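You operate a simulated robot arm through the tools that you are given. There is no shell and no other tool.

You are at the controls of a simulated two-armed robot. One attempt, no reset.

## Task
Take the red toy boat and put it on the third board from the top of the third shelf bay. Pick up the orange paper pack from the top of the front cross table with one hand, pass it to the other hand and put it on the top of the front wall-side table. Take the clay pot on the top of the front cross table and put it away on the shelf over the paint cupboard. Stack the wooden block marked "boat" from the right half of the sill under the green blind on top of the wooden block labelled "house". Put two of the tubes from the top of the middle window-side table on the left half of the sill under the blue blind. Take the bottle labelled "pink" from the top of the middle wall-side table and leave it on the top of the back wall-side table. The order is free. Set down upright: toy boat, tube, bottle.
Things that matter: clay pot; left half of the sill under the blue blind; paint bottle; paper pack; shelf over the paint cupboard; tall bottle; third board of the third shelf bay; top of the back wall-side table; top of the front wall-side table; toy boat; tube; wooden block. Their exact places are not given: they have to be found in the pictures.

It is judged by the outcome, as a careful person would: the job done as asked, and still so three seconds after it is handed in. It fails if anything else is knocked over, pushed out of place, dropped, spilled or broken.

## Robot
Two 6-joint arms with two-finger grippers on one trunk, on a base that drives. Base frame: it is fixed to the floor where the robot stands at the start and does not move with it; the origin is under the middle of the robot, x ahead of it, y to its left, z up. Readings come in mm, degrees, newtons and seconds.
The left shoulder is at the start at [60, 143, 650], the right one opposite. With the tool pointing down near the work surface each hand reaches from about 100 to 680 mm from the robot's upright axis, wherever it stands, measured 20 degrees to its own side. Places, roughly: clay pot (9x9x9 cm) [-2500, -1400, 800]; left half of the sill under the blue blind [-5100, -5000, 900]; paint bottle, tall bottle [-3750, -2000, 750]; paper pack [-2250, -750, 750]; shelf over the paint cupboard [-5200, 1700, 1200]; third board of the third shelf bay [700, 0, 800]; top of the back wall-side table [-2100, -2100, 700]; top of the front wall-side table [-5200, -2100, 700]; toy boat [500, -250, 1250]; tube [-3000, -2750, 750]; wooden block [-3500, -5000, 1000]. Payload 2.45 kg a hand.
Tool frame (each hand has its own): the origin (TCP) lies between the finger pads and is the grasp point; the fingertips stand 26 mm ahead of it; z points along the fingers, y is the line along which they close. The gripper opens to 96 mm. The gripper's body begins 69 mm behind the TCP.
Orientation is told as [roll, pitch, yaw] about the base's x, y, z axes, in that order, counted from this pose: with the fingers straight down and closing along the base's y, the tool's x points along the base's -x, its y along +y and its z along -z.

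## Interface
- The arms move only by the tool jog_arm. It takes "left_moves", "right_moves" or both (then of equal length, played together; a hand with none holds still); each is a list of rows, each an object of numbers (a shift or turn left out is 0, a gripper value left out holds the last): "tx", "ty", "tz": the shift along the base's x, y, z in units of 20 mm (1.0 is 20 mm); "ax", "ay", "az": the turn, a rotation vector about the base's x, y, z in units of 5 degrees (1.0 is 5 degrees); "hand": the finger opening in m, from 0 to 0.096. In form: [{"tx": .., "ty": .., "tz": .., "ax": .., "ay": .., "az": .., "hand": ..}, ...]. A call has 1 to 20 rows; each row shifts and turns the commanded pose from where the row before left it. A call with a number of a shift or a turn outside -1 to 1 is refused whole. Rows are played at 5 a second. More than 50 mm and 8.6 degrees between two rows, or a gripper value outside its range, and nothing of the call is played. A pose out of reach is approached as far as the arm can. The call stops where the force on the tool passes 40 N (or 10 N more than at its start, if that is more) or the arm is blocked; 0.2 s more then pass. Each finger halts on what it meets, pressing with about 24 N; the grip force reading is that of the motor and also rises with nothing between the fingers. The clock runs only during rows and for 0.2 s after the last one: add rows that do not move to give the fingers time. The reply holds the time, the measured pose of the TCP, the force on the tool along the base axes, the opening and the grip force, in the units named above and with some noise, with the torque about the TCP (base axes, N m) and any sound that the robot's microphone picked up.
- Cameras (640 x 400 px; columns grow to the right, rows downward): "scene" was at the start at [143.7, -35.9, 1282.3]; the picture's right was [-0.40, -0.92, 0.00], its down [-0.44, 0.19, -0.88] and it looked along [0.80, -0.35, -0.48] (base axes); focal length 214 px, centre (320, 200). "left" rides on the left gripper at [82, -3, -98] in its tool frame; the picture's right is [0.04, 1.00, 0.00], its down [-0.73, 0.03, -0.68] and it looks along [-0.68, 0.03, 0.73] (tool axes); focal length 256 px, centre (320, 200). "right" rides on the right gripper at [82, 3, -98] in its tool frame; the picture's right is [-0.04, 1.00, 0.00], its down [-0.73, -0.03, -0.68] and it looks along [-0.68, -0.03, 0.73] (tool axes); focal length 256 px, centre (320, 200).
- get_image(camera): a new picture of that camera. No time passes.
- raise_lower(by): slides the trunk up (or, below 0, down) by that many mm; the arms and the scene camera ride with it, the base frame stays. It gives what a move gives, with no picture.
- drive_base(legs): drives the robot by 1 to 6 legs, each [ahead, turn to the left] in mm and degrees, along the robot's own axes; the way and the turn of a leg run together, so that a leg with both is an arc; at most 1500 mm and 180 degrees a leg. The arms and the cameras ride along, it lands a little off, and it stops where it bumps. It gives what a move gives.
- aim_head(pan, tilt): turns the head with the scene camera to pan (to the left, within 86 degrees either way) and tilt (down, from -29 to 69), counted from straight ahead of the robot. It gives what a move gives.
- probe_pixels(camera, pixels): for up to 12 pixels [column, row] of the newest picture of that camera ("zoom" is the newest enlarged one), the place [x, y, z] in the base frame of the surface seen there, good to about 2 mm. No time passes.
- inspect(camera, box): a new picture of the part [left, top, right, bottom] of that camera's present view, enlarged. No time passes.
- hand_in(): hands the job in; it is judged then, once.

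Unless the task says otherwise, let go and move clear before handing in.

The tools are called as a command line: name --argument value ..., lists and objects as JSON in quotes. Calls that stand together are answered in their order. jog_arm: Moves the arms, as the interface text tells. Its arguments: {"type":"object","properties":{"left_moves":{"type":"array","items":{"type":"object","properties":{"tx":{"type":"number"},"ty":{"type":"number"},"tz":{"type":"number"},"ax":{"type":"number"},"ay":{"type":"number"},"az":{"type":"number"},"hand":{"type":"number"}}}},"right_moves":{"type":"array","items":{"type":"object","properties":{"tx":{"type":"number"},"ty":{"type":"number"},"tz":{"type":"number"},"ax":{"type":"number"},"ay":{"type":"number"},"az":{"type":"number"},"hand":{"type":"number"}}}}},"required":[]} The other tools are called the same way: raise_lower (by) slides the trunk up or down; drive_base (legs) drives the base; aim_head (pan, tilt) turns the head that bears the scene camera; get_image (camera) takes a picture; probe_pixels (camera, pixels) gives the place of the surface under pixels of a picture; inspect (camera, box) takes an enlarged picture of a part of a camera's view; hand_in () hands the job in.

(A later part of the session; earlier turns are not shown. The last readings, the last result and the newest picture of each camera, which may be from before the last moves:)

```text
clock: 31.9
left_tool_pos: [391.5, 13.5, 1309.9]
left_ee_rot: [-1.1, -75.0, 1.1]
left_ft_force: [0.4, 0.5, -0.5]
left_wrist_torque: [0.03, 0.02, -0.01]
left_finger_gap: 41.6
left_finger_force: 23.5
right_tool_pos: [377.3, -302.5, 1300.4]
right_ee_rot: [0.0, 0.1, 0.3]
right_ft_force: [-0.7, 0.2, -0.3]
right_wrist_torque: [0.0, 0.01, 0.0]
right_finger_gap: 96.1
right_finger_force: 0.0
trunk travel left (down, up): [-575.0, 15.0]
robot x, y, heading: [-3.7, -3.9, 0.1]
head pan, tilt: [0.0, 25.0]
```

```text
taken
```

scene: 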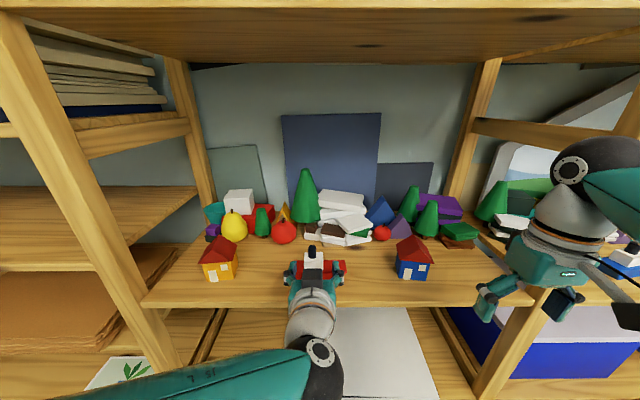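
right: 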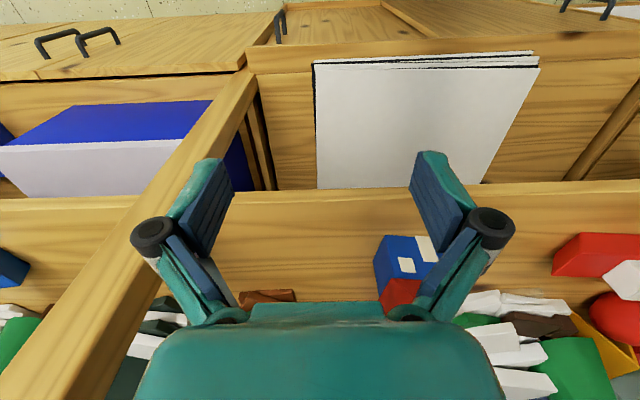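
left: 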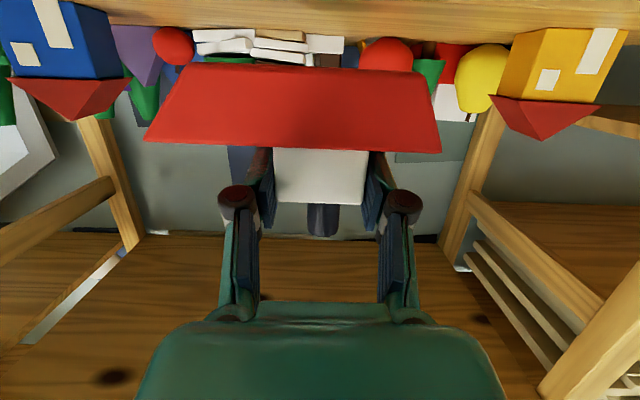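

Boat is held securely and clear in front of the shelf. Lowering the trunk 390 mm, then shifting left over toward the bare part of the third board.

raise_lower --by -390

aim_head --pan 20 --tilt 40

get_image --camera "scene"

get_image --camera "left"

```text
clock: 34.3
left_tool_pos: [400.8, 13.1, 1105.0]
left_ee_rot: [-45.9, -74.7, 45.8]
left_ft_force: [0.1, 0.6, -0.7]
left_wrist_torque: [0.01, 0.01, -0.03]
left_finger_gap: 41.3
left_finger_force: 24.2
right_tool_pos: [376.7, -302.8, 1024.2]
right_ee_rot: [0.0, 0.0, 0.2]
right_ft_force: [0.2, -0.4, 0.5]
right_wrist_torque: [-0.01, -0.02, -0.01]
right_finger_gap: 96.2
right_finger_force: 0.1
trunk travel left (down, up): [-302.0, 288.0]
robot x, y, heading: [-1.3, -0.2, -0.1]
head pan, tilt: [0.0, 25.0]
stopped: the arm was blocked; the commanded pose is now the measured one
```

```text
clock: 35.1
left_tool_pos: [400.2, 14.1, 1106.3]
left_ee_rot: [-45.0, -74.9, 44.8]
left_ft_force: [-0.1, 0.1, -0.9]
left_wrist_torque: [0.01, 0.0, 0.0]
left_finger_gap: 41.2
left_finger_force: 23.7
right_tool_pos: [377.7, -300.9, 1027.0]
right_ee_rot: [0.0, 0.0, 0.3]
right_ft_force: [0.1, 0.4, -0.3]
right_wrist_torque: [0.0, -0.01, 0.02]
right_finger_gap: 96.0
right_finger_force: 0.1
trunk travel left (down, up): [-302.0, 288.0]
robot x, y, heading: [-0.1, 0.4, -0.1]
head pan, tilt: [20.0, 40.0]
```

```text
taken
```

scene: 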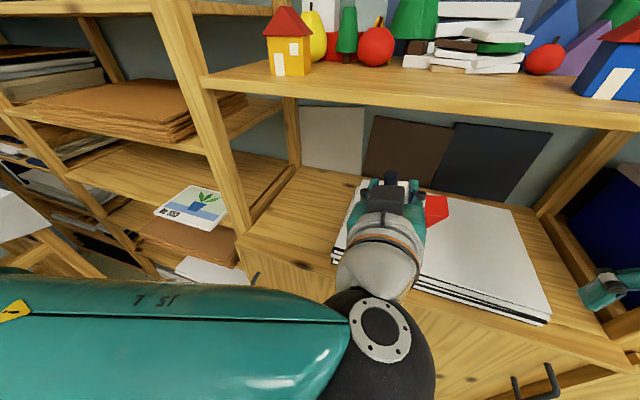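

```text
taken
```

left: 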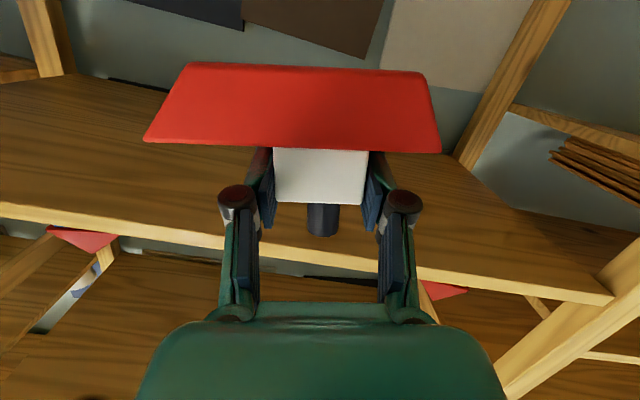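

The trunk lowering stopped: the left arm was blocked after about 275 mm and the hand got twisted about 10° (boat still held, gap 41). I'll look left to see what the elbow met before doing anything.

aim_head --pan 70 --tilt 35

get_image --camera "scene"

aim_head --pan 40 --tilt 65

get_image --camera "scene"

```text
clock: 36.3
left_tool_pos: [399.0, 13.4, 1105.5]
left_ee_rot: [-44.9, -74.9, 44.8]
left_ft_force: [0.2, 0.1, -0.5]
left_wrist_torque: [0.03, 0.02, -0.01]
left_finger_gap: 41.3
left_finger_force: 24.2
right_tool_pos: [377.9, -302.6, 1027.8]
right_ee_rot: [0.0, 0.1, 0.4]
right_ft_force: [-0.2, -0.3, -0.7]
right_wrist_torque: [-0.01, 0.01, -0.04]
right_finger_gap: 95.9
right_finger_force: 0.1
trunk travel left (down, up): [-302.0, 288.0]
robot x, y, heading: [2.4, -5.0, 0.3]
head pan, tilt: [70.0, 35.0]
```

```text
taken
```

scene: 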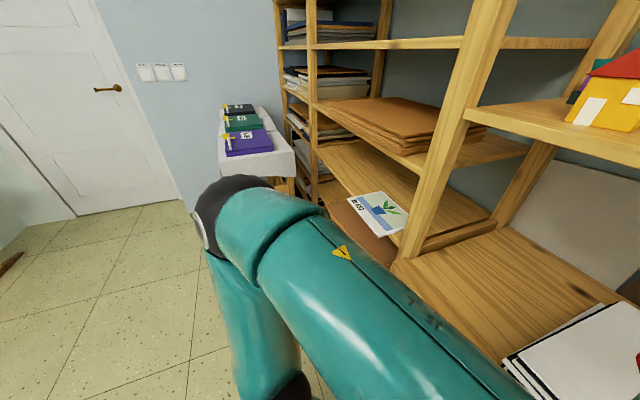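

```text
clock: 37.2
left_tool_pos: [399.5, 13.5, 1105.7]
left_ee_rot: [-45.0, -74.9, 44.8]
left_ft_force: [0.0, 0.3, -1.2]
left_wrist_torque: [0.0, -0.01, -0.01]
left_finger_gap: 41.6
left_finger_force: 23.9
right_tool_pos: [377.2, -301.7, 1027.1]
right_ee_rot: [-0.1, 0.0, 0.3]
right_ft_force: [0.3, -0.5, 0.2]
right_wrist_torque: [0.02, -0.01, 0.0]
right_finger_gap: 96.2
right_finger_force: 0.1
trunk travel left (down, up): [-302.0, 288.0]
robot x, y, heading: [-1.0, 0.2, -0.2]
head pan, tilt: [40.0, 65.0]
```

```text
taken
```

scene: 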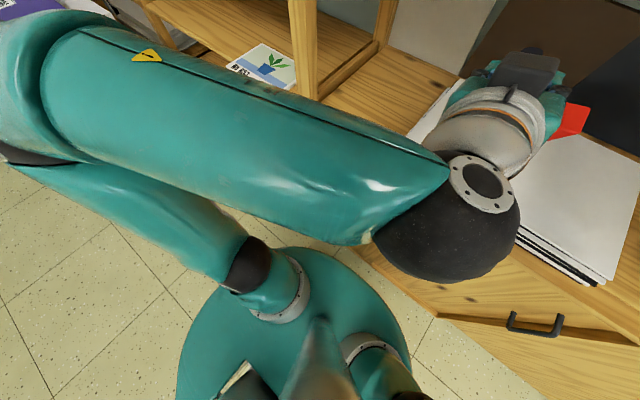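

probe_pixels --camera "scene" --pixels '[[20, 80], [60, 30], [150, 60], [300, 115], [430, 165], [450, 240], [500, 120], [310, 80], [250, 280], [30, 175], [120, 35], [545, 110]]'

get_image --camera "right"

```text
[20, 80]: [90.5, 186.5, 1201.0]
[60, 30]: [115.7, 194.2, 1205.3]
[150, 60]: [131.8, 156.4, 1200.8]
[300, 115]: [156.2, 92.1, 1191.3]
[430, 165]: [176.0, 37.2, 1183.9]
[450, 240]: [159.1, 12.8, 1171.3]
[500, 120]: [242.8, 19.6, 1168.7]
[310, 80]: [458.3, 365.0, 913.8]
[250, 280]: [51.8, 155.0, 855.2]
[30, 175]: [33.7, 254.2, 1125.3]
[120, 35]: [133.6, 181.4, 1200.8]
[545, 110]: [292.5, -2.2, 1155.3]
```

```text
taken
```

right: 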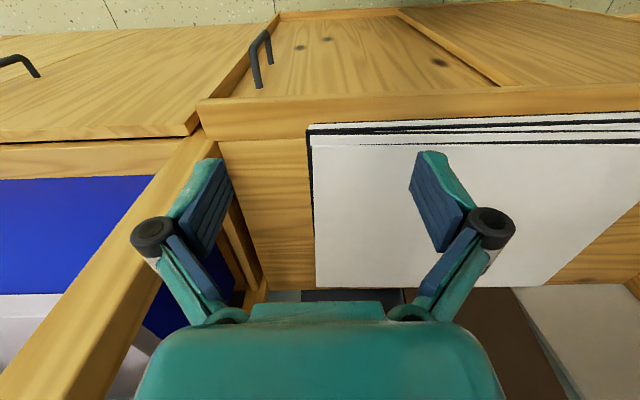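

Nothing in the room touches the arm (elbow ≈[60,230,1160], ball ≈[159,13,1171]); it looks like a posture/self-limit problem. The boat is still gripped but the hand is rolled ~10°. I'll level the hand while moving slightly forward.

jog_arm --left_moves '[{"ax": 0.52, "ay": 0.22, "az": -0.07, "tx": 0.25}, {"ax": 0.52, "ay": 0.22, "az": -0.07, "tx": 0.25}, {"ax": 0.52, "ay": 0.22, "az": -0.07, "tx": 0.25}, {"ax": 0.52, "ay": 0.22, "az": -0.07, "tx": 0.25}, {}]'

get_image --camera "left"

aim_head --pan 20 --tilt 45

get_image --camera "scene"

```text
clock: 38.5
left_tool_pos: [419.2, 13.9, 1103.8]
left_ee_rot: [0.1, -74.8, -0.3]
left_ft_force: [-0.7, -0.3, -1.0]
left_wrist_torque: [0.01, -0.03, -0.03]
left_finger_gap: 41.3
left_finger_force: 23.9
right_tool_pos: [376.5, -301.3, 1027.1]
right_ee_rot: [0.1, 0.0, 0.3]
right_ft_force: [-0.6, -0.1, 0.6]
right_wrist_torque: [-0.02, 0.02, -0.02]
right_finger_gap: 95.9
right_finger_force: 0.1
trunk travel left (down, up): [-302.0, 288.0]
robot x, y, heading: [-0.7, -2.9, 0.1]
head pan, tilt: [40.0, 65.0]
```

```text
taken
```

left: 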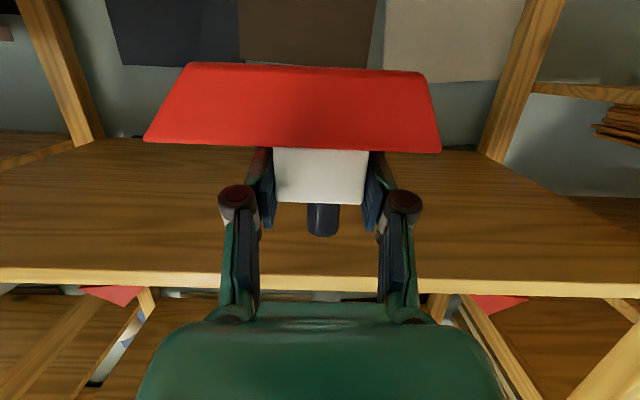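

```text
clock: 39.3
left_tool_pos: [419.3, 12.4, 1105.3]
left_ee_rot: [-0.2, -74.8, 0.2]
left_ft_force: [-0.2, 0.2, -1.3]
left_wrist_torque: [0.0, 0.03, 0.02]
left_finger_gap: 41.5
left_finger_force: 24.4
right_tool_pos: [376.5, -302.1, 1026.5]
right_ee_rot: [0.1, 0.1, 0.3]
right_ft_force: [-0.2, -0.6, 0.4]
right_wrist_torque: [0.0, 0.02, 0.02]
right_finger_gap: 96.1
right_finger_force: 0.0
trunk travel left (down, up): [-302.0, 288.0]
robot x, y, heading: [-1.6, -2.8, -0.0]
head pan, tilt: [20.0, 45.0]
```

```text
taken
```

scene: 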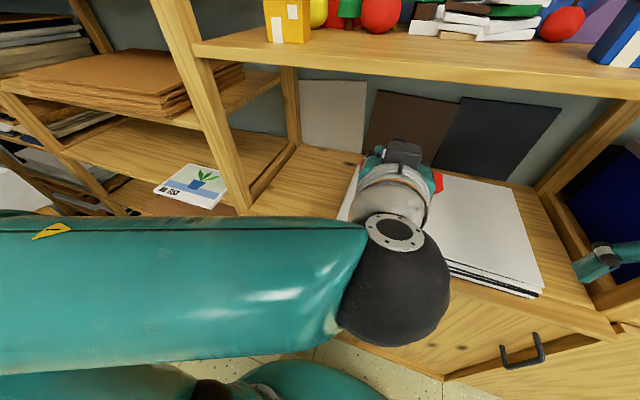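

Hand is level again with the boat held. Moving left to y≈225 in front of the shelf.

jog_arm --left_moves '[{"ty": 0.7}, {"ty": 0.7}, {"ty": 0.7}, {"ty": 0.7}, {"ty": 0.7}, {"ty": 0.7}, {"ty": 0.7}, {"ty": 0.7}, {"ty": 0.7}, {"ty": 0.7}, {"ty": 0.7}, {"ty": 0.7}, {"ty": 0.7}, {"ty": 0.7}, {"ty": 0.7}]'

get_image --camera "scene"

```text
clock: 42.5
left_tool_pos: [419.0, 223.9, 1106.1]
left_ee_rot: [-0.2, -74.8, 0.1]
left_ft_force: [-0.2, -0.2, -1.3]
left_wrist_torque: [-0.01, 0.01, -0.01]
left_finger_gap: 41.6
left_finger_force: 24.2
right_tool_pos: [376.4, -301.9, 1026.6]
right_ee_rot: [0.0, 0.0, 0.3]
right_ft_force: [-0.3, 0.6, 0.0]
right_wrist_torque: [0.02, -0.03, -0.02]
right_finger_gap: 96.2
right_finger_force: 0.1
trunk travel left (down, up): [-302.0, 288.0]
robot x, y, heading: [3.0, 0.7, -0.1]
head pan, tilt: [20.0, 45.0]
```

```text
taken
```

scene: 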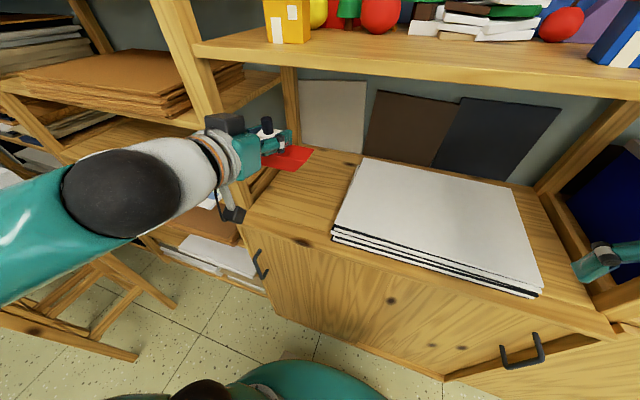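

The third board's bare left part is in clear view at (300,200). Lowering the hand to z≈930 in front of it.

jog_arm --left_moves '[{"tz": -0.88}, {"tz": -0.88}, {"tz": -0.88}, {"tz": -0.88}, {"tz": -0.88}, {"tz": -0.88}, {"tz": -0.88}, {"tz": -0.88}, {"tz": -0.88}, {"tz": -0.88}]'

get_image --camera "scene"

get_image --camera "left"

```text
clock: 44.7
left_tool_pos: [439.0, 227.6, 952.1]
left_ee_rot: [-0.3, -74.7, -0.1]
left_ft_force: [0.9, 0.5, -1.0]
left_wrist_torque: [-0.04, 0.02, 0.01]
left_finger_gap: 41.6
left_finger_force: 23.3
left hand out of reach, approached as far as the arm can: row 9, 10
right_tool_pos: [377.1, -303.7, 1026.3]
right_ee_rot: [0.0, 0.0, 0.4]
right_ft_force: [-0.1, 0.3, -0.1]
right_wrist_torque: [-0.01, -0.02, 0.01]
right_finger_gap: 95.8
right_finger_force: 0.0
trunk travel left (down, up): [-302.0, 288.0]
robot x, y, heading: [-1.4, 0.3, -0.0]
head pan, tilt: [20.0, 45.0]
```

```text
taken
```

scene: 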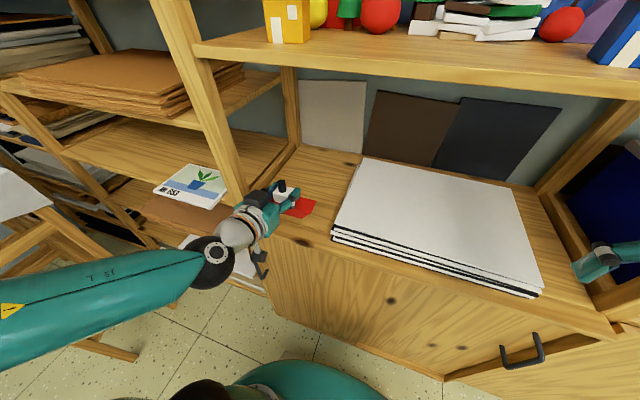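

```text
taken
```

left: 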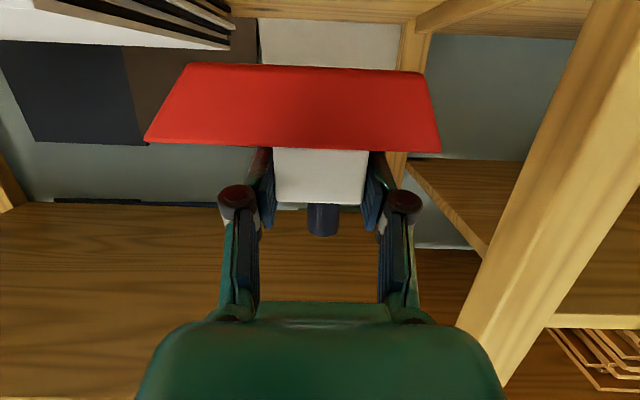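

The hand hit its inner reach limit (ball too close to the shoulder) at z≈952. I'll move forward over the board first, then lower with the trunk.

jog_arm --left_moves '[{"tx": 0.6, "tz": 0.55}, {"tx": 0.6, "tz": 0.55}, {"tx": 0.6}, {"tx": 0.6}, {"tx": 0.6}, {"tx": 0.6}, {}]'

get_image --camera "scene"

```text
clock: 46.3
left_tool_pos: [511.7, 227.8, 974.4]
left_ee_rot: [0.0, -74.8, 0.1]
left_ft_force: [0.2, -0.1, -0.5]
left_wrist_torque: [0.0, 0.02, -0.03]
left_finger_gap: 41.7
left_finger_force: 23.6
right_tool_pos: [376.9, -301.5, 1026.2]
right_ee_rot: [-0.1, 0.1, 0.3]
right_ft_force: [0.0, 0.2, 0.5]
right_wrist_torque: [0.02, 0.0, -0.01]
right_finger_gap: 95.9
right_finger_force: 0.2
trunk travel left (down, up): [-302.0, 288.0]
robot x, y, heading: [-0.2, -4.0, -0.2]
head pan, tilt: [20.0, 45.0]
```

```text
taken
```

scene: 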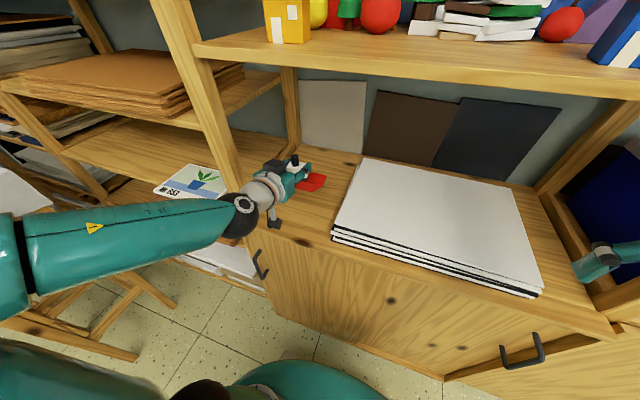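

Now at [512,228,974]. Back off 12 mm so the wrist camera stays in front of the board edge, then lower the trunk 80 mm.

jog_arm --left_moves '[{"tx": -0.6}, {}]'

raise_lower --by -80

get_image --camera "scene"

get_image --camera "left"

```text
clock: 46.9
left_tool_pos: [498.0, 228.4, 972.9]
left_ee_rot: [-0.1, -74.8, 0.0]
left_ft_force: [0.2, 0.3, -0.2]
left_wrist_torque: [0.0, 0.0, 0.02]
left_finger_gap: 41.5
left_finger_force: 24.2
right_tool_pos: [377.8, -302.4, 1027.1]
right_ee_rot: [0.0, 0.0, 0.2]
right_ft_force: [0.2, 0.1, 0.3]
right_wrist_torque: [0.0, -0.02, 0.02]
right_finger_gap: 96.2
right_finger_force: 0.1
trunk travel left (down, up): [-302.0, 288.0]
robot x, y, heading: [0.2, 1.7, 0.2]
head pan, tilt: [20.0, 45.0]
```

```text
clock: 48.0
left_tool_pos: [498.7, 228.3, 893.4]
left_ee_rot: [-0.2, -74.9, 0.1]
left_ft_force: [0.1, 0.2, -0.2]
left_wrist_torque: [0.03, 0.03, 0.01]
left_finger_gap: 41.1
left_finger_force: 24.3
right_tool_pos: [376.7, -302.0, 947.0]
right_ee_rot: [-0.1, 0.0, 0.3]
right_ft_force: [0.6, 0.7, 0.4]
right_wrist_torque: [0.0, 0.03, -0.02]
right_finger_gap: 96.0
right_finger_force: 0.2
trunk travel left (down, up): [-222.0, 368.0]
robot x, y, heading: [1.2, 0.5, 0.0]
head pan, tilt: [20.0, 45.0]
```

```text
taken
```

scene: 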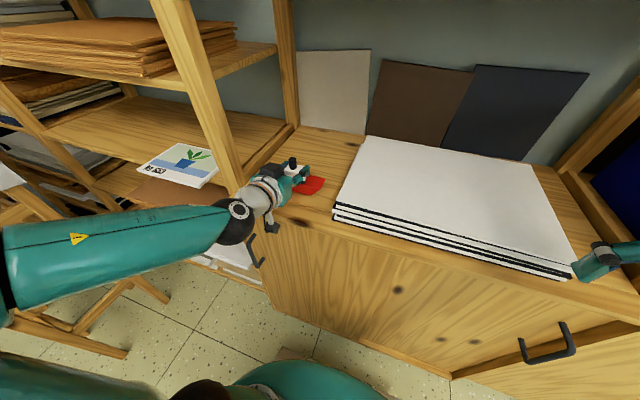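

```text
taken
```

left: 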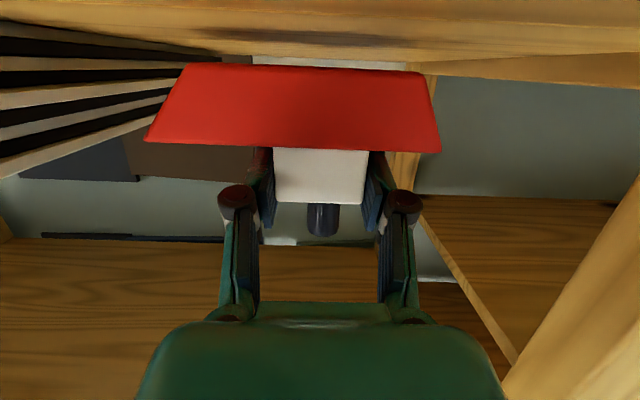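

Boat bottom is about 14 mm above the board. Lowering in small steps and watching the force.

jog_arm --left_moves '[{"tz": -0.15}, {"tz": -0.15}, {"tz": -0.15}, {"tz": -0.1}, {}]'

inspect --camera "left" --box '[100, 20, 480, 250]'

```text
clock: 49.2
left_tool_pos: [498.0, 227.2, 884.3]
left_ee_rot: [0.0, -74.8, 0.0]
left_ft_force: [-0.8, -0.7, -1.2]
left_wrist_torque: [-0.01, 0.02, -0.01]
left_finger_gap: 41.3
left_finger_force: 24.3
right_tool_pos: [377.3, -302.1, 946.1]
right_ee_rot: [0.0, 0.0, 0.3]
right_ft_force: [0.8, 0.4, 0.0]
right_wrist_torque: [-0.02, -0.01, -0.02]
right_finger_gap: 96.0
right_finger_force: 0.0
trunk travel left (down, up): [-222.0, 368.0]
robot x, y, heading: [-1.3, -1.1, -0.0]
head pan, tilt: [20.0, 45.0]
```

```text
1.68 times, centred on (290, 135) of left
```

zoom: 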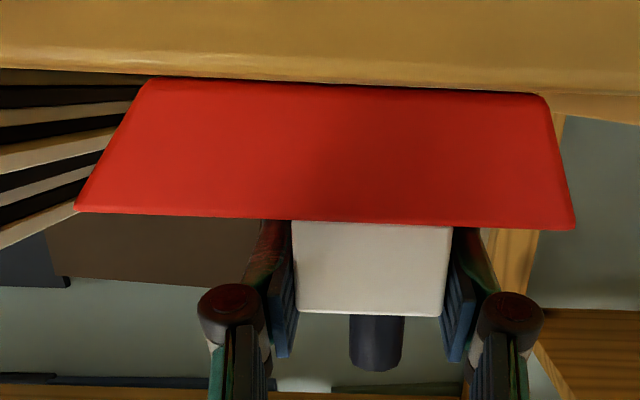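

jog_arm --left_moves '[{"tz": -0.08}, {"tz": -0.08}, {"tz": -0.08}, {}]'

```text
clock: 50.2
left_tool_pos: [498.9, 226.8, 882.0]
left_ee_rot: [0.2, -75.3, 0.0]
left_ft_force: [6.1, 0.6, 21.8]
left_wrist_torque: [-0.03, -0.55, 0.03]
left_finger_gap: 41.6
left_finger_force: 23.7
right_tool_pos: [376.9, -303.3, 947.6]
right_ee_rot: [0.0, 0.0, 0.3]
right_ft_force: [-0.4, 1.2, 0.1]
right_wrist_torque: [0.0, 0.0, 0.02]
right_finger_gap: 96.0
right_finger_force: 0.0
trunk travel left (down, up): [-222.0, 368.0]
robot x, y, heading: [0.7, 1.2, -0.1]
head pan, tilt: [20.0, 45.0]
```

The boat has touched down (22 N upward at z=882). Easing up 1 mm and opening the fingers.

jog_arm --left_moves '[{"tz": 0.07}, {"hand": 0.05}, {"hand": 0.06}, {"hand": 0.075}, {}]'

get_image --camera "left"

inspect --camera "scene" --box '[200, 130, 400, 255]'

```text
clock: 51.5
left_tool_pos: [499.5, 226.7, 880.2]
left_ee_rot: [-0.2, -74.6, 0.2]
left_ft_force: [0.4, 0.0, 0.1]
left_wrist_torque: [-0.03, 0.01, -0.04]
left_finger_gap: 75.0
left_finger_force: 0.1
right_tool_pos: [377.6, -301.6, 945.7]
right_ee_rot: [0.0, 0.0, 0.3]
right_ft_force: [0.6, -0.2, -0.6]
right_wrist_torque: [0.03, -0.01, 0.0]
right_finger_gap: 96.1
right_finger_force: 0.1
trunk travel left (down, up): [-222.0, 368.0]
robot x, y, heading: [-0.0, -1.3, -0.1]
head pan, tilt: [20.0, 45.0]
```

```text
taken
```

left: 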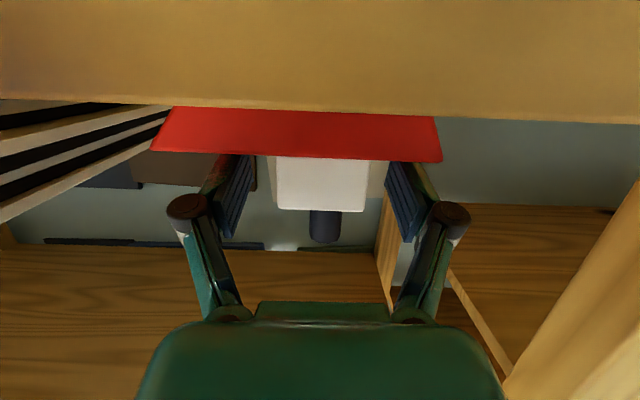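

```text
3.20 times, centred on (300, 192) of scene
```

zoom: 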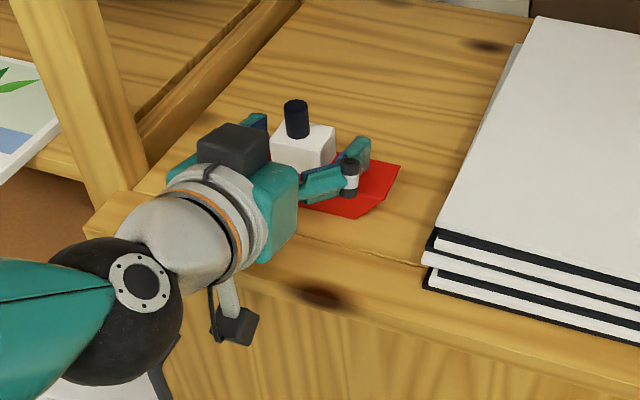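

The boat stands upright on the third board, released. Withdrawing straight back.

jog_arm --left_moves '[{"tx": -0.6, "tz": 0.05}, {"tx": -0.7}, {"tx": -0.7}, {"tx": -0.8}, {"tx": -0.8, "tz": 0.5}, {"tz": 1}, {"tz": 1}, {"tz": 1}, {"tz": 1}, {"tz": 1}]'

inspect --camera "scene" --box '[200, 130, 400, 255]'

probe_pixels --camera "zoom" --pixels '[[300, 150], [350, 200], [296, 120], [320, 240]]'

```text
clock: 53.6
left_tool_pos: [426.9, 227.4, 992.7]
left_ee_rot: [0.0, -74.8, 0.0]
left_ft_force: [-0.7, 0.5, 0.5]
left_wrist_torque: [-0.01, 0.0, 0.02]
left_finger_gap: 74.8
left_finger_force: 0.0
right_tool_pos: [377.7, -301.1, 946.9]
right_ee_rot: [0.0, 0.0, 0.3]
right_ft_force: [0.2, 0.4, -1.1]
right_wrist_torque: [0.0, 0.0, 0.0]
right_finger_gap: 95.9
right_finger_force: 0.1
trunk travel left (down, up): [-222.0, 368.0]
robot x, y, heading: [-1.7, -1.5, -0.2]
head pan, tilt: [20.0, 45.0]
```

```text
3.20 times, centred on (300, 192) of scene
```

zoom: 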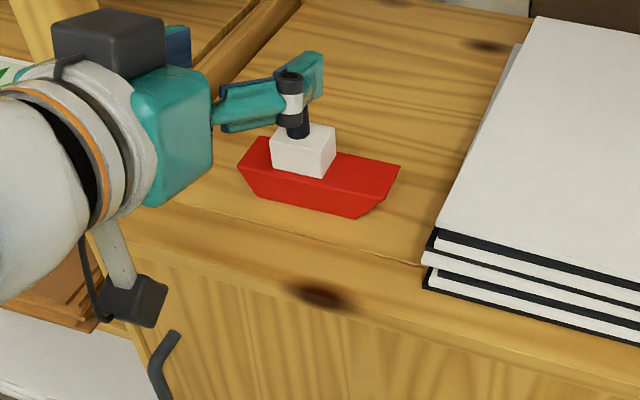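

```text
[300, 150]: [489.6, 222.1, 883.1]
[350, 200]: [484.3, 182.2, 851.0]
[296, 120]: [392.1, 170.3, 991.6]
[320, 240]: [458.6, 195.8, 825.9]
```

Boat stands upright on the third board, well clear of the paper stack. Now I'll back off 400 mm from the shelf and look around the room.

drive_base --legs '[[-400, 0]]'

jog_arm --left_moves '[{"ay": 1, "ty": -0.5}, {"ay": 1, "ty": -0.5}, {"ay": 1, "ty": -0.5}, {"ay": 1, "ty": -0.5}, {"ay": 1, "ty": -0.5}, {"ay": 1, "ty": -0.5}, {"ay": 1}, {"ay": 1}, {"ay": 1}, {"ay": 1}, {"ay": 1}, {"ay": 1}, {"ay": 1}, {"ay": 1}, {"ay": 1}]'

aim_head --pan 86 --tilt 15

get_image --camera "scene"

aim_head --pan -86 --tilt 15

get_image --camera "scene"

```text
clock: 56.2
left_tool_pos: [28.9, 225.4, 992.8]
left_ee_rot: [-0.2, -74.8, 0.0]
left_ft_force: [-0.1, -0.2, 0.3]
left_wrist_torque: [0.03, -0.02, 0.01]
left_finger_gap: 74.9
left_finger_force: 0.1
right_tool_pos: [-24.7, -302.5, 947.0]
right_ee_rot: [0.0, 0.1, 0.2]
right_ft_force: [0.1, 0.3, -0.2]
right_wrist_torque: [-0.05, 0.02, 0.01]
right_finger_gap: 96.2
right_finger_force: 0.0
trunk travel left (down, up): [-222.0, 368.0]
robot x, y, heading: [-401.3, -1.3, 0.3]
head pan, tilt: [20.0, 45.0]
```

```text
clock: 59.4
left_tool_pos: [25.7, 166.6, 983.6]
left_ee_rot: [-0.1, 0.1, 0.0]
left_ft_force: [0.3, 0.3, 0.0]
left_wrist_torque: [-0.06, 0.02, -0.01]
left_finger_gap: 74.9
left_finger_force: 0.0
left hand out of reach, approached as far as the arm can: row 15
right_tool_pos: [-22.7, -303.7, 947.2]
right_ee_rot: [0.0, 0.1, 0.2]
right_ft_force: [0.1, 0.3, 0.5]
right_wrist_torque: [-0.01, 0.03, -0.01]
right_finger_gap: 96.1
right_finger_force: 0.1
trunk travel left (down, up): [-222.0, 368.0]
robot x, y, heading: [-400.2, 0.2, 0.1]
head pan, tilt: [20.0, 45.0]
```

```text
clock: 60.7
left_tool_pos: [25.7, 165.5, 984.2]
left_ee_rot: [-0.1, 0.0, -0.1]
left_ft_force: [-0.5, 0.9, 0.2]
left_wrist_torque: [0.0, 0.0, -0.02]
left_finger_gap: 74.9
left_finger_force: 0.1
right_tool_pos: [-23.3, -302.0, 947.7]
right_ee_rot: [0.1, 0.0, 0.2]
right_ft_force: [0.8, 0.2, 0.1]
right_wrist_torque: [0.01, 0.0, 0.0]
right_finger_gap: 96.1
right_finger_force: 0.1
trunk travel left (down, up): [-222.0, 368.0]
robot x, y, heading: [-399.1, -3.1, -0.4]
head pan, tilt: [85.9, 15.0]
```

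```text
taken
```

scene: 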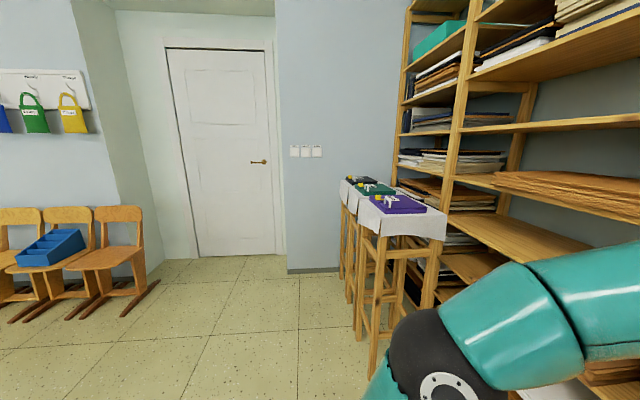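

```text
clock: 63.3
left_tool_pos: [25.9, 165.1, 983.8]
left_ee_rot: [-0.1, 0.0, -0.1]
left_ft_force: [-0.8, 0.0, 0.4]
left_wrist_torque: [-0.03, 0.0, -0.01]
left_finger_gap: 75.0
left_finger_force: 0.0
right_tool_pos: [-22.8, -303.5, 946.5]
right_ee_rot: [0.0, 0.1, 0.2]
right_ft_force: [0.2, -0.1, -0.2]
right_wrist_torque: [0.03, -0.01, 0.0]
right_finger_gap: 96.3
right_finger_force: 0.0
trunk travel left (down, up): [-222.0, 368.0]
robot x, y, heading: [-402.5, -0.9, 0.1]
head pan, tilt: [-85.9, 15.0]
```

```text
taken
```

scene: 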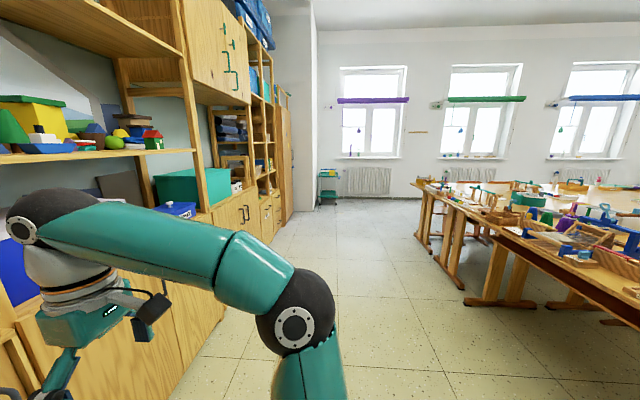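

The windows with purple, green and blue blinds are to the right (−y), tables to the right-behind. I'll probe some layout points, then turn around to view the room.

probe_pixels --camera "scene" --pixels '[[640, 330], [500, 240], [430, 185], [370, 158], [480, 158], [590, 158], [620, 250], [560, 255], [330, 180], [455, 230]]'

drive_base --legs '[[0, 90]]'

aim_head --pan 60 --tilt 15

get_image --camera "scene"

```text
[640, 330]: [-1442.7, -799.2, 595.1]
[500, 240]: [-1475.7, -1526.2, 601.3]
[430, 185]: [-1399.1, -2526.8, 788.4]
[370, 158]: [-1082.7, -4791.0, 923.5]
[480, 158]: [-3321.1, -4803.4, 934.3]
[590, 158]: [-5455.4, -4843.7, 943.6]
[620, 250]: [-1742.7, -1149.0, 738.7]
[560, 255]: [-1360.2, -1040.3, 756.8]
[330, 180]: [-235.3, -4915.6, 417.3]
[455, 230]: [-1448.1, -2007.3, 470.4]
```

```text
clock: 67.2
left_tool_pos: [-461.5, 453.6, 982.4]
left_ee_rot: [-0.3, -0.2, 76.9]
left_ft_force: [0.2, -1.2, 1.0]
left_wrist_torque: [0.05, 0.07, 0.0]
left_finger_gap: 75.0
left_finger_force: 0.0
right_tool_pos: [-16.5, 301.7, 946.9]
right_ee_rot: [0.0, 0.1, 77.0]
right_ft_force: [0.4, 0.2, 0.1]
right_wrist_torque: [0.02, 0.04, 0.01]
right_finger_gap: 96.0
right_finger_force: 0.1
trunk travel left (down, up): [-222.0, 368.0]
robot x, y, heading: [-355.9, -7.1, 78.4]
head pan, tilt: [-85.9, 15.0]
stopped in leg 1: the robot was blocked; the commanded pose is now the measured one
```

```text
clock: 69.5
left_tool_pos: [-462.4, 454.7, 982.2]
left_ee_rot: [-0.3, -0.2, 76.9]
left_ft_force: [0.1, 0.2, -0.4]
left_wrist_torque: [0.0, -0.01, -0.02]
left_finger_gap: 74.7
left_finger_force: 0.0
right_tool_pos: [-17.8, 301.5, 947.9]
right_ee_rot: [0.0, 0.1, 76.9]
right_ft_force: [0.0, 0.3, 0.4]
right_wrist_torque: [-0.01, 0.01, -0.01]
right_finger_gap: 96.0
right_finger_force: 0.1
trunk travel left (down, up): [-222.0, 368.0]
robot x, y, heading: [-356.6, -8.8, 78.4]
head pan, tilt: [60.0, 15.0]
```

```text
taken
```

scene: 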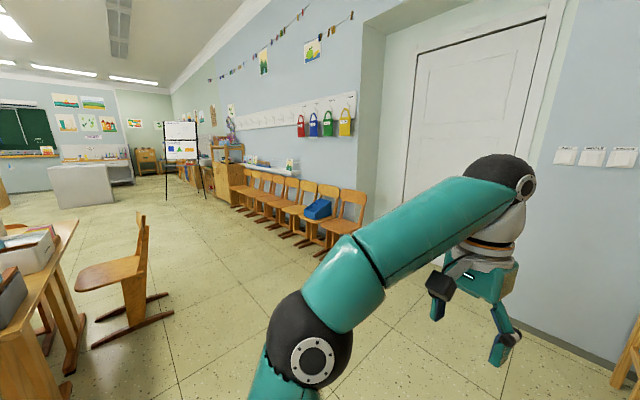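

The turn was blocked at 78° and the base was nudged ~45 mm in +x, so something on the −x side was touched. I'll look left/back to see what.

aim_head --pan 86 --tilt 40

get_image --camera "scene"

probe_pixels --camera "scene" --pixels '[[100, 200], [200, 100], [320, 100], [320, 200], [320, 300], [450, 200], [500, 100], [50, 100], [150, 300], [250, 250], [400, 350], [600, 200]]'

```text
clock: 70.4
left_tool_pos: [-463.5, 454.7, 982.1]
left_ee_rot: [-0.4, -0.1, 76.9]
left_ft_force: [0.2, -0.7, 0.5]
left_wrist_torque: [-0.01, -0.02, -0.01]
left_finger_gap: 75.4
left_finger_force: 0.1
right_tool_pos: [-17.6, 303.4, 947.5]
right_ee_rot: [0.1, 0.1, 77.0]
right_ft_force: [-0.2, -0.2, -0.4]
right_wrist_torque: [0.02, -0.02, 0.01]
right_finger_gap: 96.0
right_finger_force: 0.1
trunk travel left (down, up): [-222.0, 368.0]
robot x, y, heading: [-353.8, -9.7, 78.3]
head pan, tilt: [85.9, 40.0]
```

```text
taken
```

scene: 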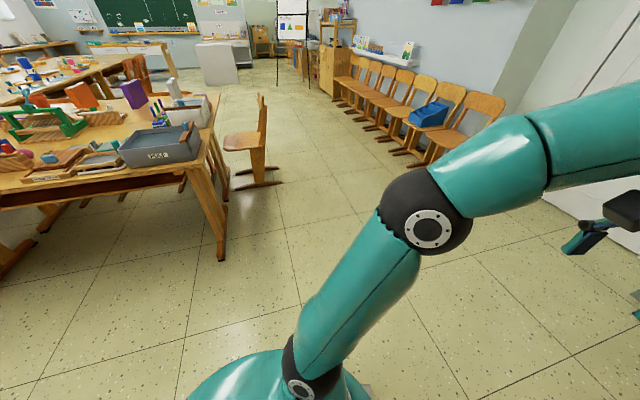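

```text
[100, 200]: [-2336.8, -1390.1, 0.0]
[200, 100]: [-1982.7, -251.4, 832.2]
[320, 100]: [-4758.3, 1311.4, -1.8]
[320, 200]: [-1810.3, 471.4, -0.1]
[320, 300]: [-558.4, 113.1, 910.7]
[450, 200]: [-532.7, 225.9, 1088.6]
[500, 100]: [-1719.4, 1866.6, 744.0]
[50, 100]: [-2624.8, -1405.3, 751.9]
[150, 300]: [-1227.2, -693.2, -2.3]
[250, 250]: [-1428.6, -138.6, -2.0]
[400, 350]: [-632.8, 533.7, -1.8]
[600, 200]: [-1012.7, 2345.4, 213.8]
```

Nothing is near on the left side. Checking the right side (shelf side) and front.

aim_head --pan -70 --tilt 40

get_image --camera "scene"

aim_head --pan 0 --tilt 50

get_image --camera "scene"

probe_pixels --camera "scene" --pixels '[[320, 200], [320, 100], [320, 40], [200, 100], [450, 100], [100, 100], [550, 100], [600, 250]]'

```text
clock: 72.8
left_tool_pos: [-462.1, 454.3, 983.4]
left_ee_rot: [-0.3, -0.2, 76.9]
left_ft_force: [-0.3, -0.4, -0.1]
left_wrist_torque: [0.0, 0.05, -0.02]
left_finger_gap: 75.2
left_finger_force: 0.0
right_tool_pos: [-17.6, 303.3, 946.3]
right_ee_rot: [0.0, 0.2, 77.0]
right_ft_force: [0.1, -0.2, 0.8]
right_wrist_torque: [0.02, -0.01, 0.01]
right_finger_gap: 96.1
right_finger_force: 0.1
trunk travel left (down, up): [-222.0, 368.0]
robot x, y, heading: [-350.9, -9.5, 78.3]
head pan, tilt: [-70.0, 40.0]
```

```text
taken
```

scene: 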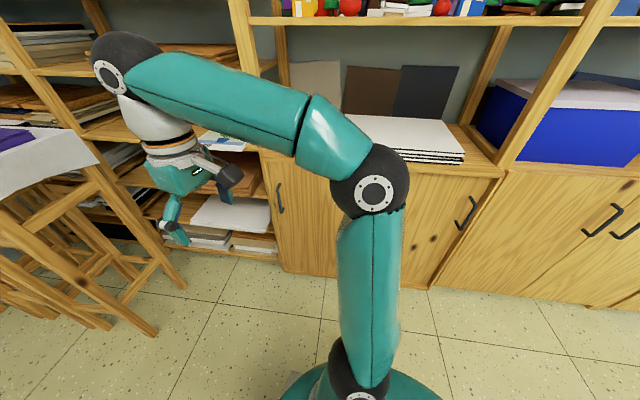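

```text
clock: 74.2
left_tool_pos: [-462.9, 454.8, 981.9]
left_ee_rot: [-0.3, -0.2, 76.9]
left_ft_force: [-0.2, 0.8, -0.1]
left_wrist_torque: [0.0, -0.04, 0.0]
left_finger_gap: 75.1
left_finger_force: 0.0
right_tool_pos: [-16.7, 302.0, 947.3]
right_ee_rot: [0.0, 0.1, 76.9]
right_ft_force: [0.3, -0.1, -0.3]
right_wrist_torque: [0.01, 0.01, 0.01]
right_finger_gap: 96.0
right_finger_force: 0.1
trunk travel left (down, up): [-222.0, 368.0]
robot x, y, heading: [-355.3, -9.3, 78.6]
head pan, tilt: [0.0, 50.0]
```

```text
taken
```

scene: 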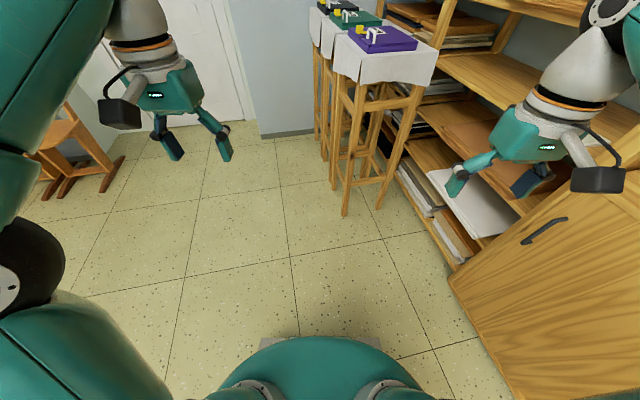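

```text
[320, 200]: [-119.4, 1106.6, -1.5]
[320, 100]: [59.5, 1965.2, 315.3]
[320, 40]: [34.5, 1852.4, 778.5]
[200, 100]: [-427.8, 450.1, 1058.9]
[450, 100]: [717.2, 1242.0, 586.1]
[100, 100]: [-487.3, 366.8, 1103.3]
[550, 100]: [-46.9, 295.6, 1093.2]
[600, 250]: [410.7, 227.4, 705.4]
```

I see no contact anywhere near (closest furniture is >700 mm from the axis). I'll tuck the left arm out of its inner reach limit and try a small further turn to see whether it still blocks.

drive_base --legs '[[0, 15]]'

```text
clock: 75.6
left_tool_pos: [-578.8, 411.1, 981.8]
left_ee_rot: [-0.3, -0.4, 92.0]
left_ft_force: [0.6, -0.9, 0.1]
left_wrist_torque: [0.0, 0.01, 0.0]
left_finger_gap: 74.9
left_finger_force: 0.1
right_tool_pos: [-108.6, 378.7, 947.2]
right_ee_rot: [0.0, 0.0, 92.1]
right_ft_force: [0.4, -0.1, 0.2]
right_wrist_torque: [-0.03, -0.02, 0.0]
right_finger_gap: 95.7
right_finger_force: 0.0
trunk travel left (down, up): [-222.0, 368.0]
robot x, y, heading: [-346.4, -5.7, 93.5]
head pan, tilt: [0.0, 50.0]
```

The turn went on freely this time. Turning on to face the room and taking a look.

drive_base --legs '[[0, 45]]'

aim_head --pan 30 --tilt 20

get_image --camera "scene"

aim_head --pan 86 --tilt 20

get_image --camera "scene"

```text
clock: 78.3
left_tool_pos: [-808.1, 120.7, 982.0]
left_ee_rot: [-0.3, -0.5, 137.3]
left_ft_force: [-0.2, -0.3, -0.6]
left_wrist_torque: [0.03, 0.01, 0.0]
left_finger_gap: 75.0
left_finger_force: 0.1
right_tool_pos: [-454.6, 432.1, 946.6]
right_ee_rot: [0.0, 0.1, 137.4]
right_ft_force: [0.5, 0.9, -0.5]
right_wrist_torque: [-0.02, 0.03, -0.03]
right_finger_gap: 95.7
right_finger_force: 0.0
trunk travel left (down, up): [-222.0, 368.0]
robot x, y, heading: [-327.6, 14.7, 138.5]
head pan, tilt: [0.0, 50.0]
```

```text
clock: 79.2
left_tool_pos: [-807.2, 121.2, 981.5]
left_ee_rot: [-0.3, -0.3, 137.1]
left_ft_force: [0.5, -0.1, 0.0]
left_wrist_torque: [0.0, -0.01, 0.01]
left_finger_gap: 74.8
left_finger_force: 0.1
right_tool_pos: [-454.8, 433.6, 947.2]
right_ee_rot: [0.1, 0.1, 137.4]
right_ft_force: [0.5, 0.3, -0.1]
right_wrist_torque: [-0.01, 0.0, 0.0]
right_finger_gap: 96.1
right_finger_force: 0.1
trunk travel left (down, up): [-222.0, 368.0]
robot x, y, heading: [-327.1, 10.5, 138.4]
head pan, tilt: [30.0, 20.0]
```

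```text
taken
```

scene: 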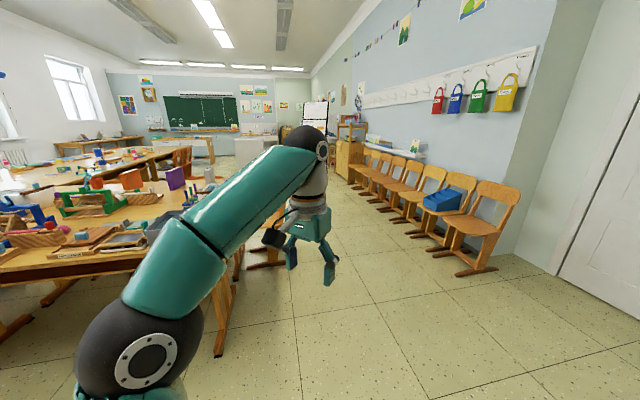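

```text
clock: 80.5
left_tool_pos: [-807.1, 120.6, 980.7]
left_ee_rot: [-0.3, -0.4, 137.2]
left_ft_force: [-0.4, -0.1, -0.3]
left_wrist_torque: [-0.02, 0.02, 0.0]
left_finger_gap: 75.3
left_finger_force: 0.0
right_tool_pos: [-454.5, 432.8, 948.4]
right_ee_rot: [0.0, 0.1, 137.4]
right_ft_force: [0.2, -0.1, 0.1]
right_wrist_torque: [-0.04, -0.01, 0.02]
right_finger_gap: 96.0
right_finger_force: 0.0
trunk travel left (down, up): [-222.0, 368.0]
robot x, y, heading: [-327.1, 11.9, 138.5]
head pan, tilt: [85.9, 20.0]
```

```text
taken
```

scene: 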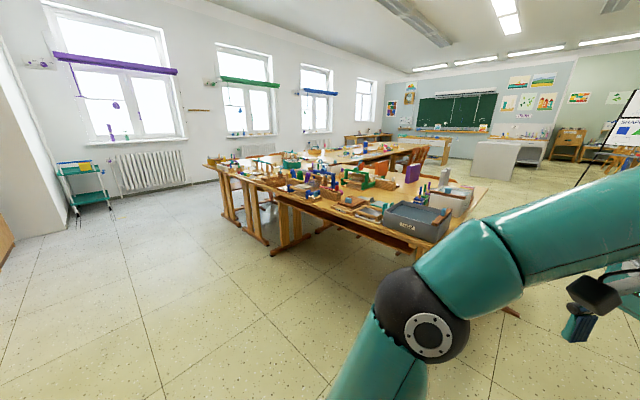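

The rotation centre is slightly off, but nothing was bumped. I see the table group: wall-side and window-side rows plus cross tables. I'll raise the trunk for a better overview and zoom.

raise_lower --by 360

aim_head --pan 75 --tilt 20

inspect --camera "scene" --box '[100, 100, 500, 350]'

get_image --camera "scene"

```text
clock: 84.0
left_tool_pos: [-807.4, 121.4, 1343.1]
left_ee_rot: [-0.4, -0.4, 137.3]
left_ft_force: [0.1, 0.3, 0.5]
left_wrist_torque: [-0.01, -0.01, -0.02]
left_finger_gap: 75.1
left_finger_force: 0.1
right_tool_pos: [-455.4, 433.6, 1308.4]
right_ee_rot: [0.1, 0.1, 137.4]
right_ft_force: [-0.4, 0.5, -0.3]
right_wrist_torque: [0.0, -0.01, 0.0]
right_finger_gap: 95.9
right_finger_force: 0.0
trunk travel left (down, up): [-582.0, 8.0]
robot x, y, heading: [-328.1, 12.6, 138.4]
head pan, tilt: [85.9, 20.0]
```

```text
clock: 84.7
left_tool_pos: [-805.9, 121.1, 1340.8]
left_ee_rot: [-0.3, -0.5, 137.3]
left_ft_force: [0.5, 0.0, 0.4]
left_wrist_torque: [0.0, 0.01, -0.02]
left_finger_gap: 75.1
left_finger_force: 0.1
right_tool_pos: [-455.2, 432.4, 1308.3]
right_ee_rot: [0.0, 0.1, 137.3]
right_ft_force: [-0.7, 0.5, -0.2]
right_wrist_torque: [0.0, -0.02, 0.02]
right_finger_gap: 95.8
right_finger_force: 0.1
trunk travel left (down, up): [-582.0, 8.0]
robot x, y, heading: [-331.4, 11.8, 138.4]
head pan, tilt: [75.0, 20.0]
```

```text
1.60 times, centred on (300, 225) of scene
```

zoom: 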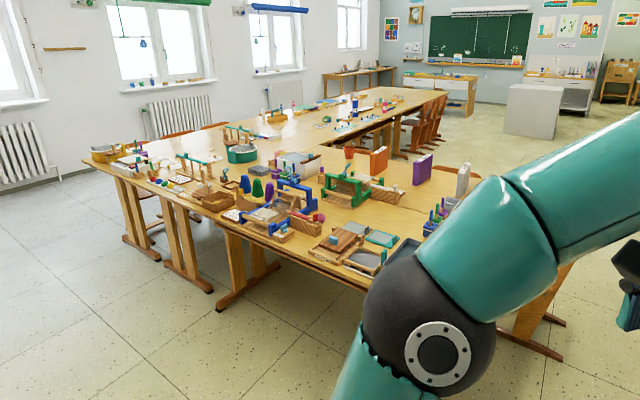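

```text
taken
```

scene: 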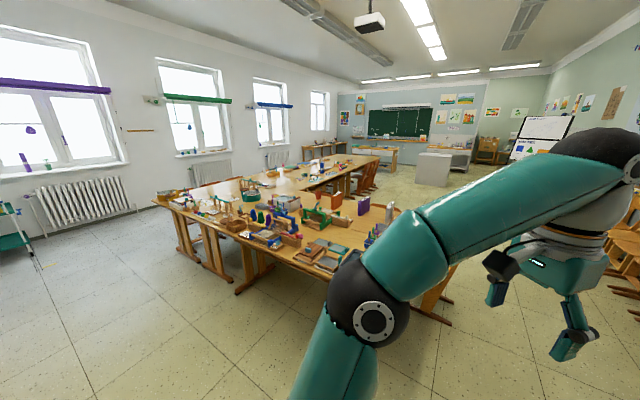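

The orange paper pack looks to be the orange block at zoom (378,160) on the cross table. I'll turn to face −x and go closer.

drive_base --legs '[[0, 41.5], [450, 0]]'

aim_head --pan 35 --tilt 30

get_image --camera "scene"

aim_head --pan 75 --tilt 30

get_image --camera "scene"

```text
clock: 89.6
left_tool_pos: [-1214.2, -216.9, 1340.9]
left_ee_rot: [-0.3, -0.4, 178.2]
left_ft_force: [-0.3, 0.0, -1.1]
left_wrist_torque: [0.0, 0.03, -0.04]
left_finger_gap: 75.0
left_finger_force: 0.0
right_tool_pos: [-1152.7, 250.2, 1308.0]
right_ee_rot: [0.0, 0.1, 178.3]
right_ft_force: [-0.2, -0.9, 0.3]
right_wrist_torque: [-0.02, -0.01, 0.01]
right_finger_gap: 96.1
right_finger_force: 0.0
trunk travel left (down, up): [-582.0, 8.0]
robot x, y, heading: [-780.6, 25.0, 179.2]
head pan, tilt: [75.0, 20.0]
```

```text
clock: 90.7
left_tool_pos: [-1213.7, -215.2, 1341.1]
left_ee_rot: [-0.3, -0.4, 178.2]
left_ft_force: [0.0, 0.3, 0.0]
left_wrist_torque: [0.01, 0.01, -0.01]
left_finger_gap: 75.2
left_finger_force: 0.1
right_tool_pos: [-1152.7, 251.1, 1307.7]
right_ee_rot: [-0.1, 0.2, 178.3]
right_ft_force: [0.2, -0.5, 0.1]
right_wrist_torque: [0.0, -0.02, 0.02]
right_finger_gap: 96.0
right_finger_force: 0.1
trunk travel left (down, up): [-582.0, 8.0]
robot x, y, heading: [-780.4, 22.0, 179.4]
head pan, tilt: [35.0, 30.0]
```

```text
taken
```

scene: 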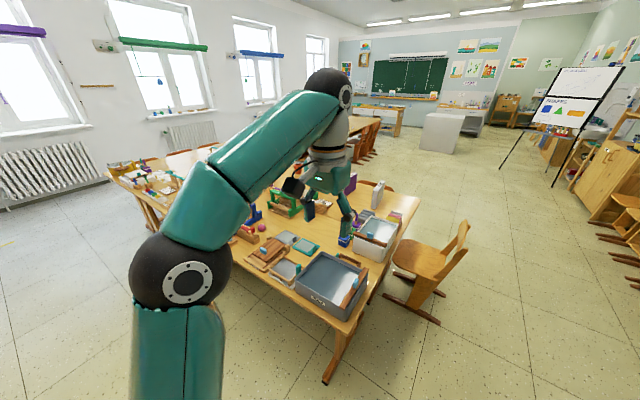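

```text
clock: 91.8
left_tool_pos: [-1212.6, -216.5, 1341.2]
left_ee_rot: [-0.3, -0.4, 178.2]
left_ft_force: [-0.7, -0.6, 0.4]
left_wrist_torque: [-0.03, 0.05, -0.04]
left_finger_gap: 75.1
left_finger_force: 0.1
right_tool_pos: [-1151.7, 250.5, 1308.7]
right_ee_rot: [0.0, 0.0, 178.4]
right_ft_force: [0.1, -0.8, 0.4]
right_wrist_torque: [-0.02, 0.0, 0.0]
right_finger_gap: 96.1
right_finger_force: 0.1
trunk travel left (down, up): [-582.0, 8.0]
robot x, y, heading: [-782.6, 21.7, 179.6]
head pan, tilt: [75.0, 30.0]
```

```text
taken
```

scene: 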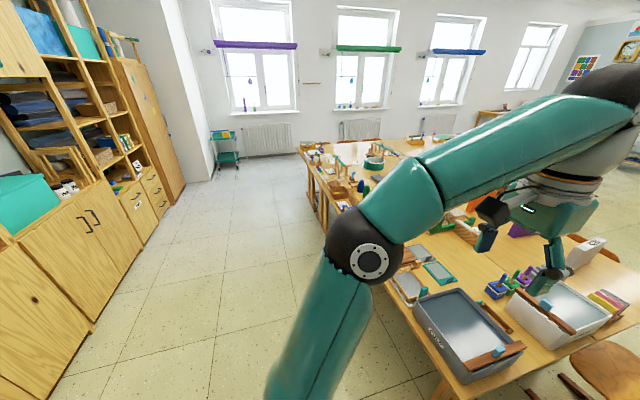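

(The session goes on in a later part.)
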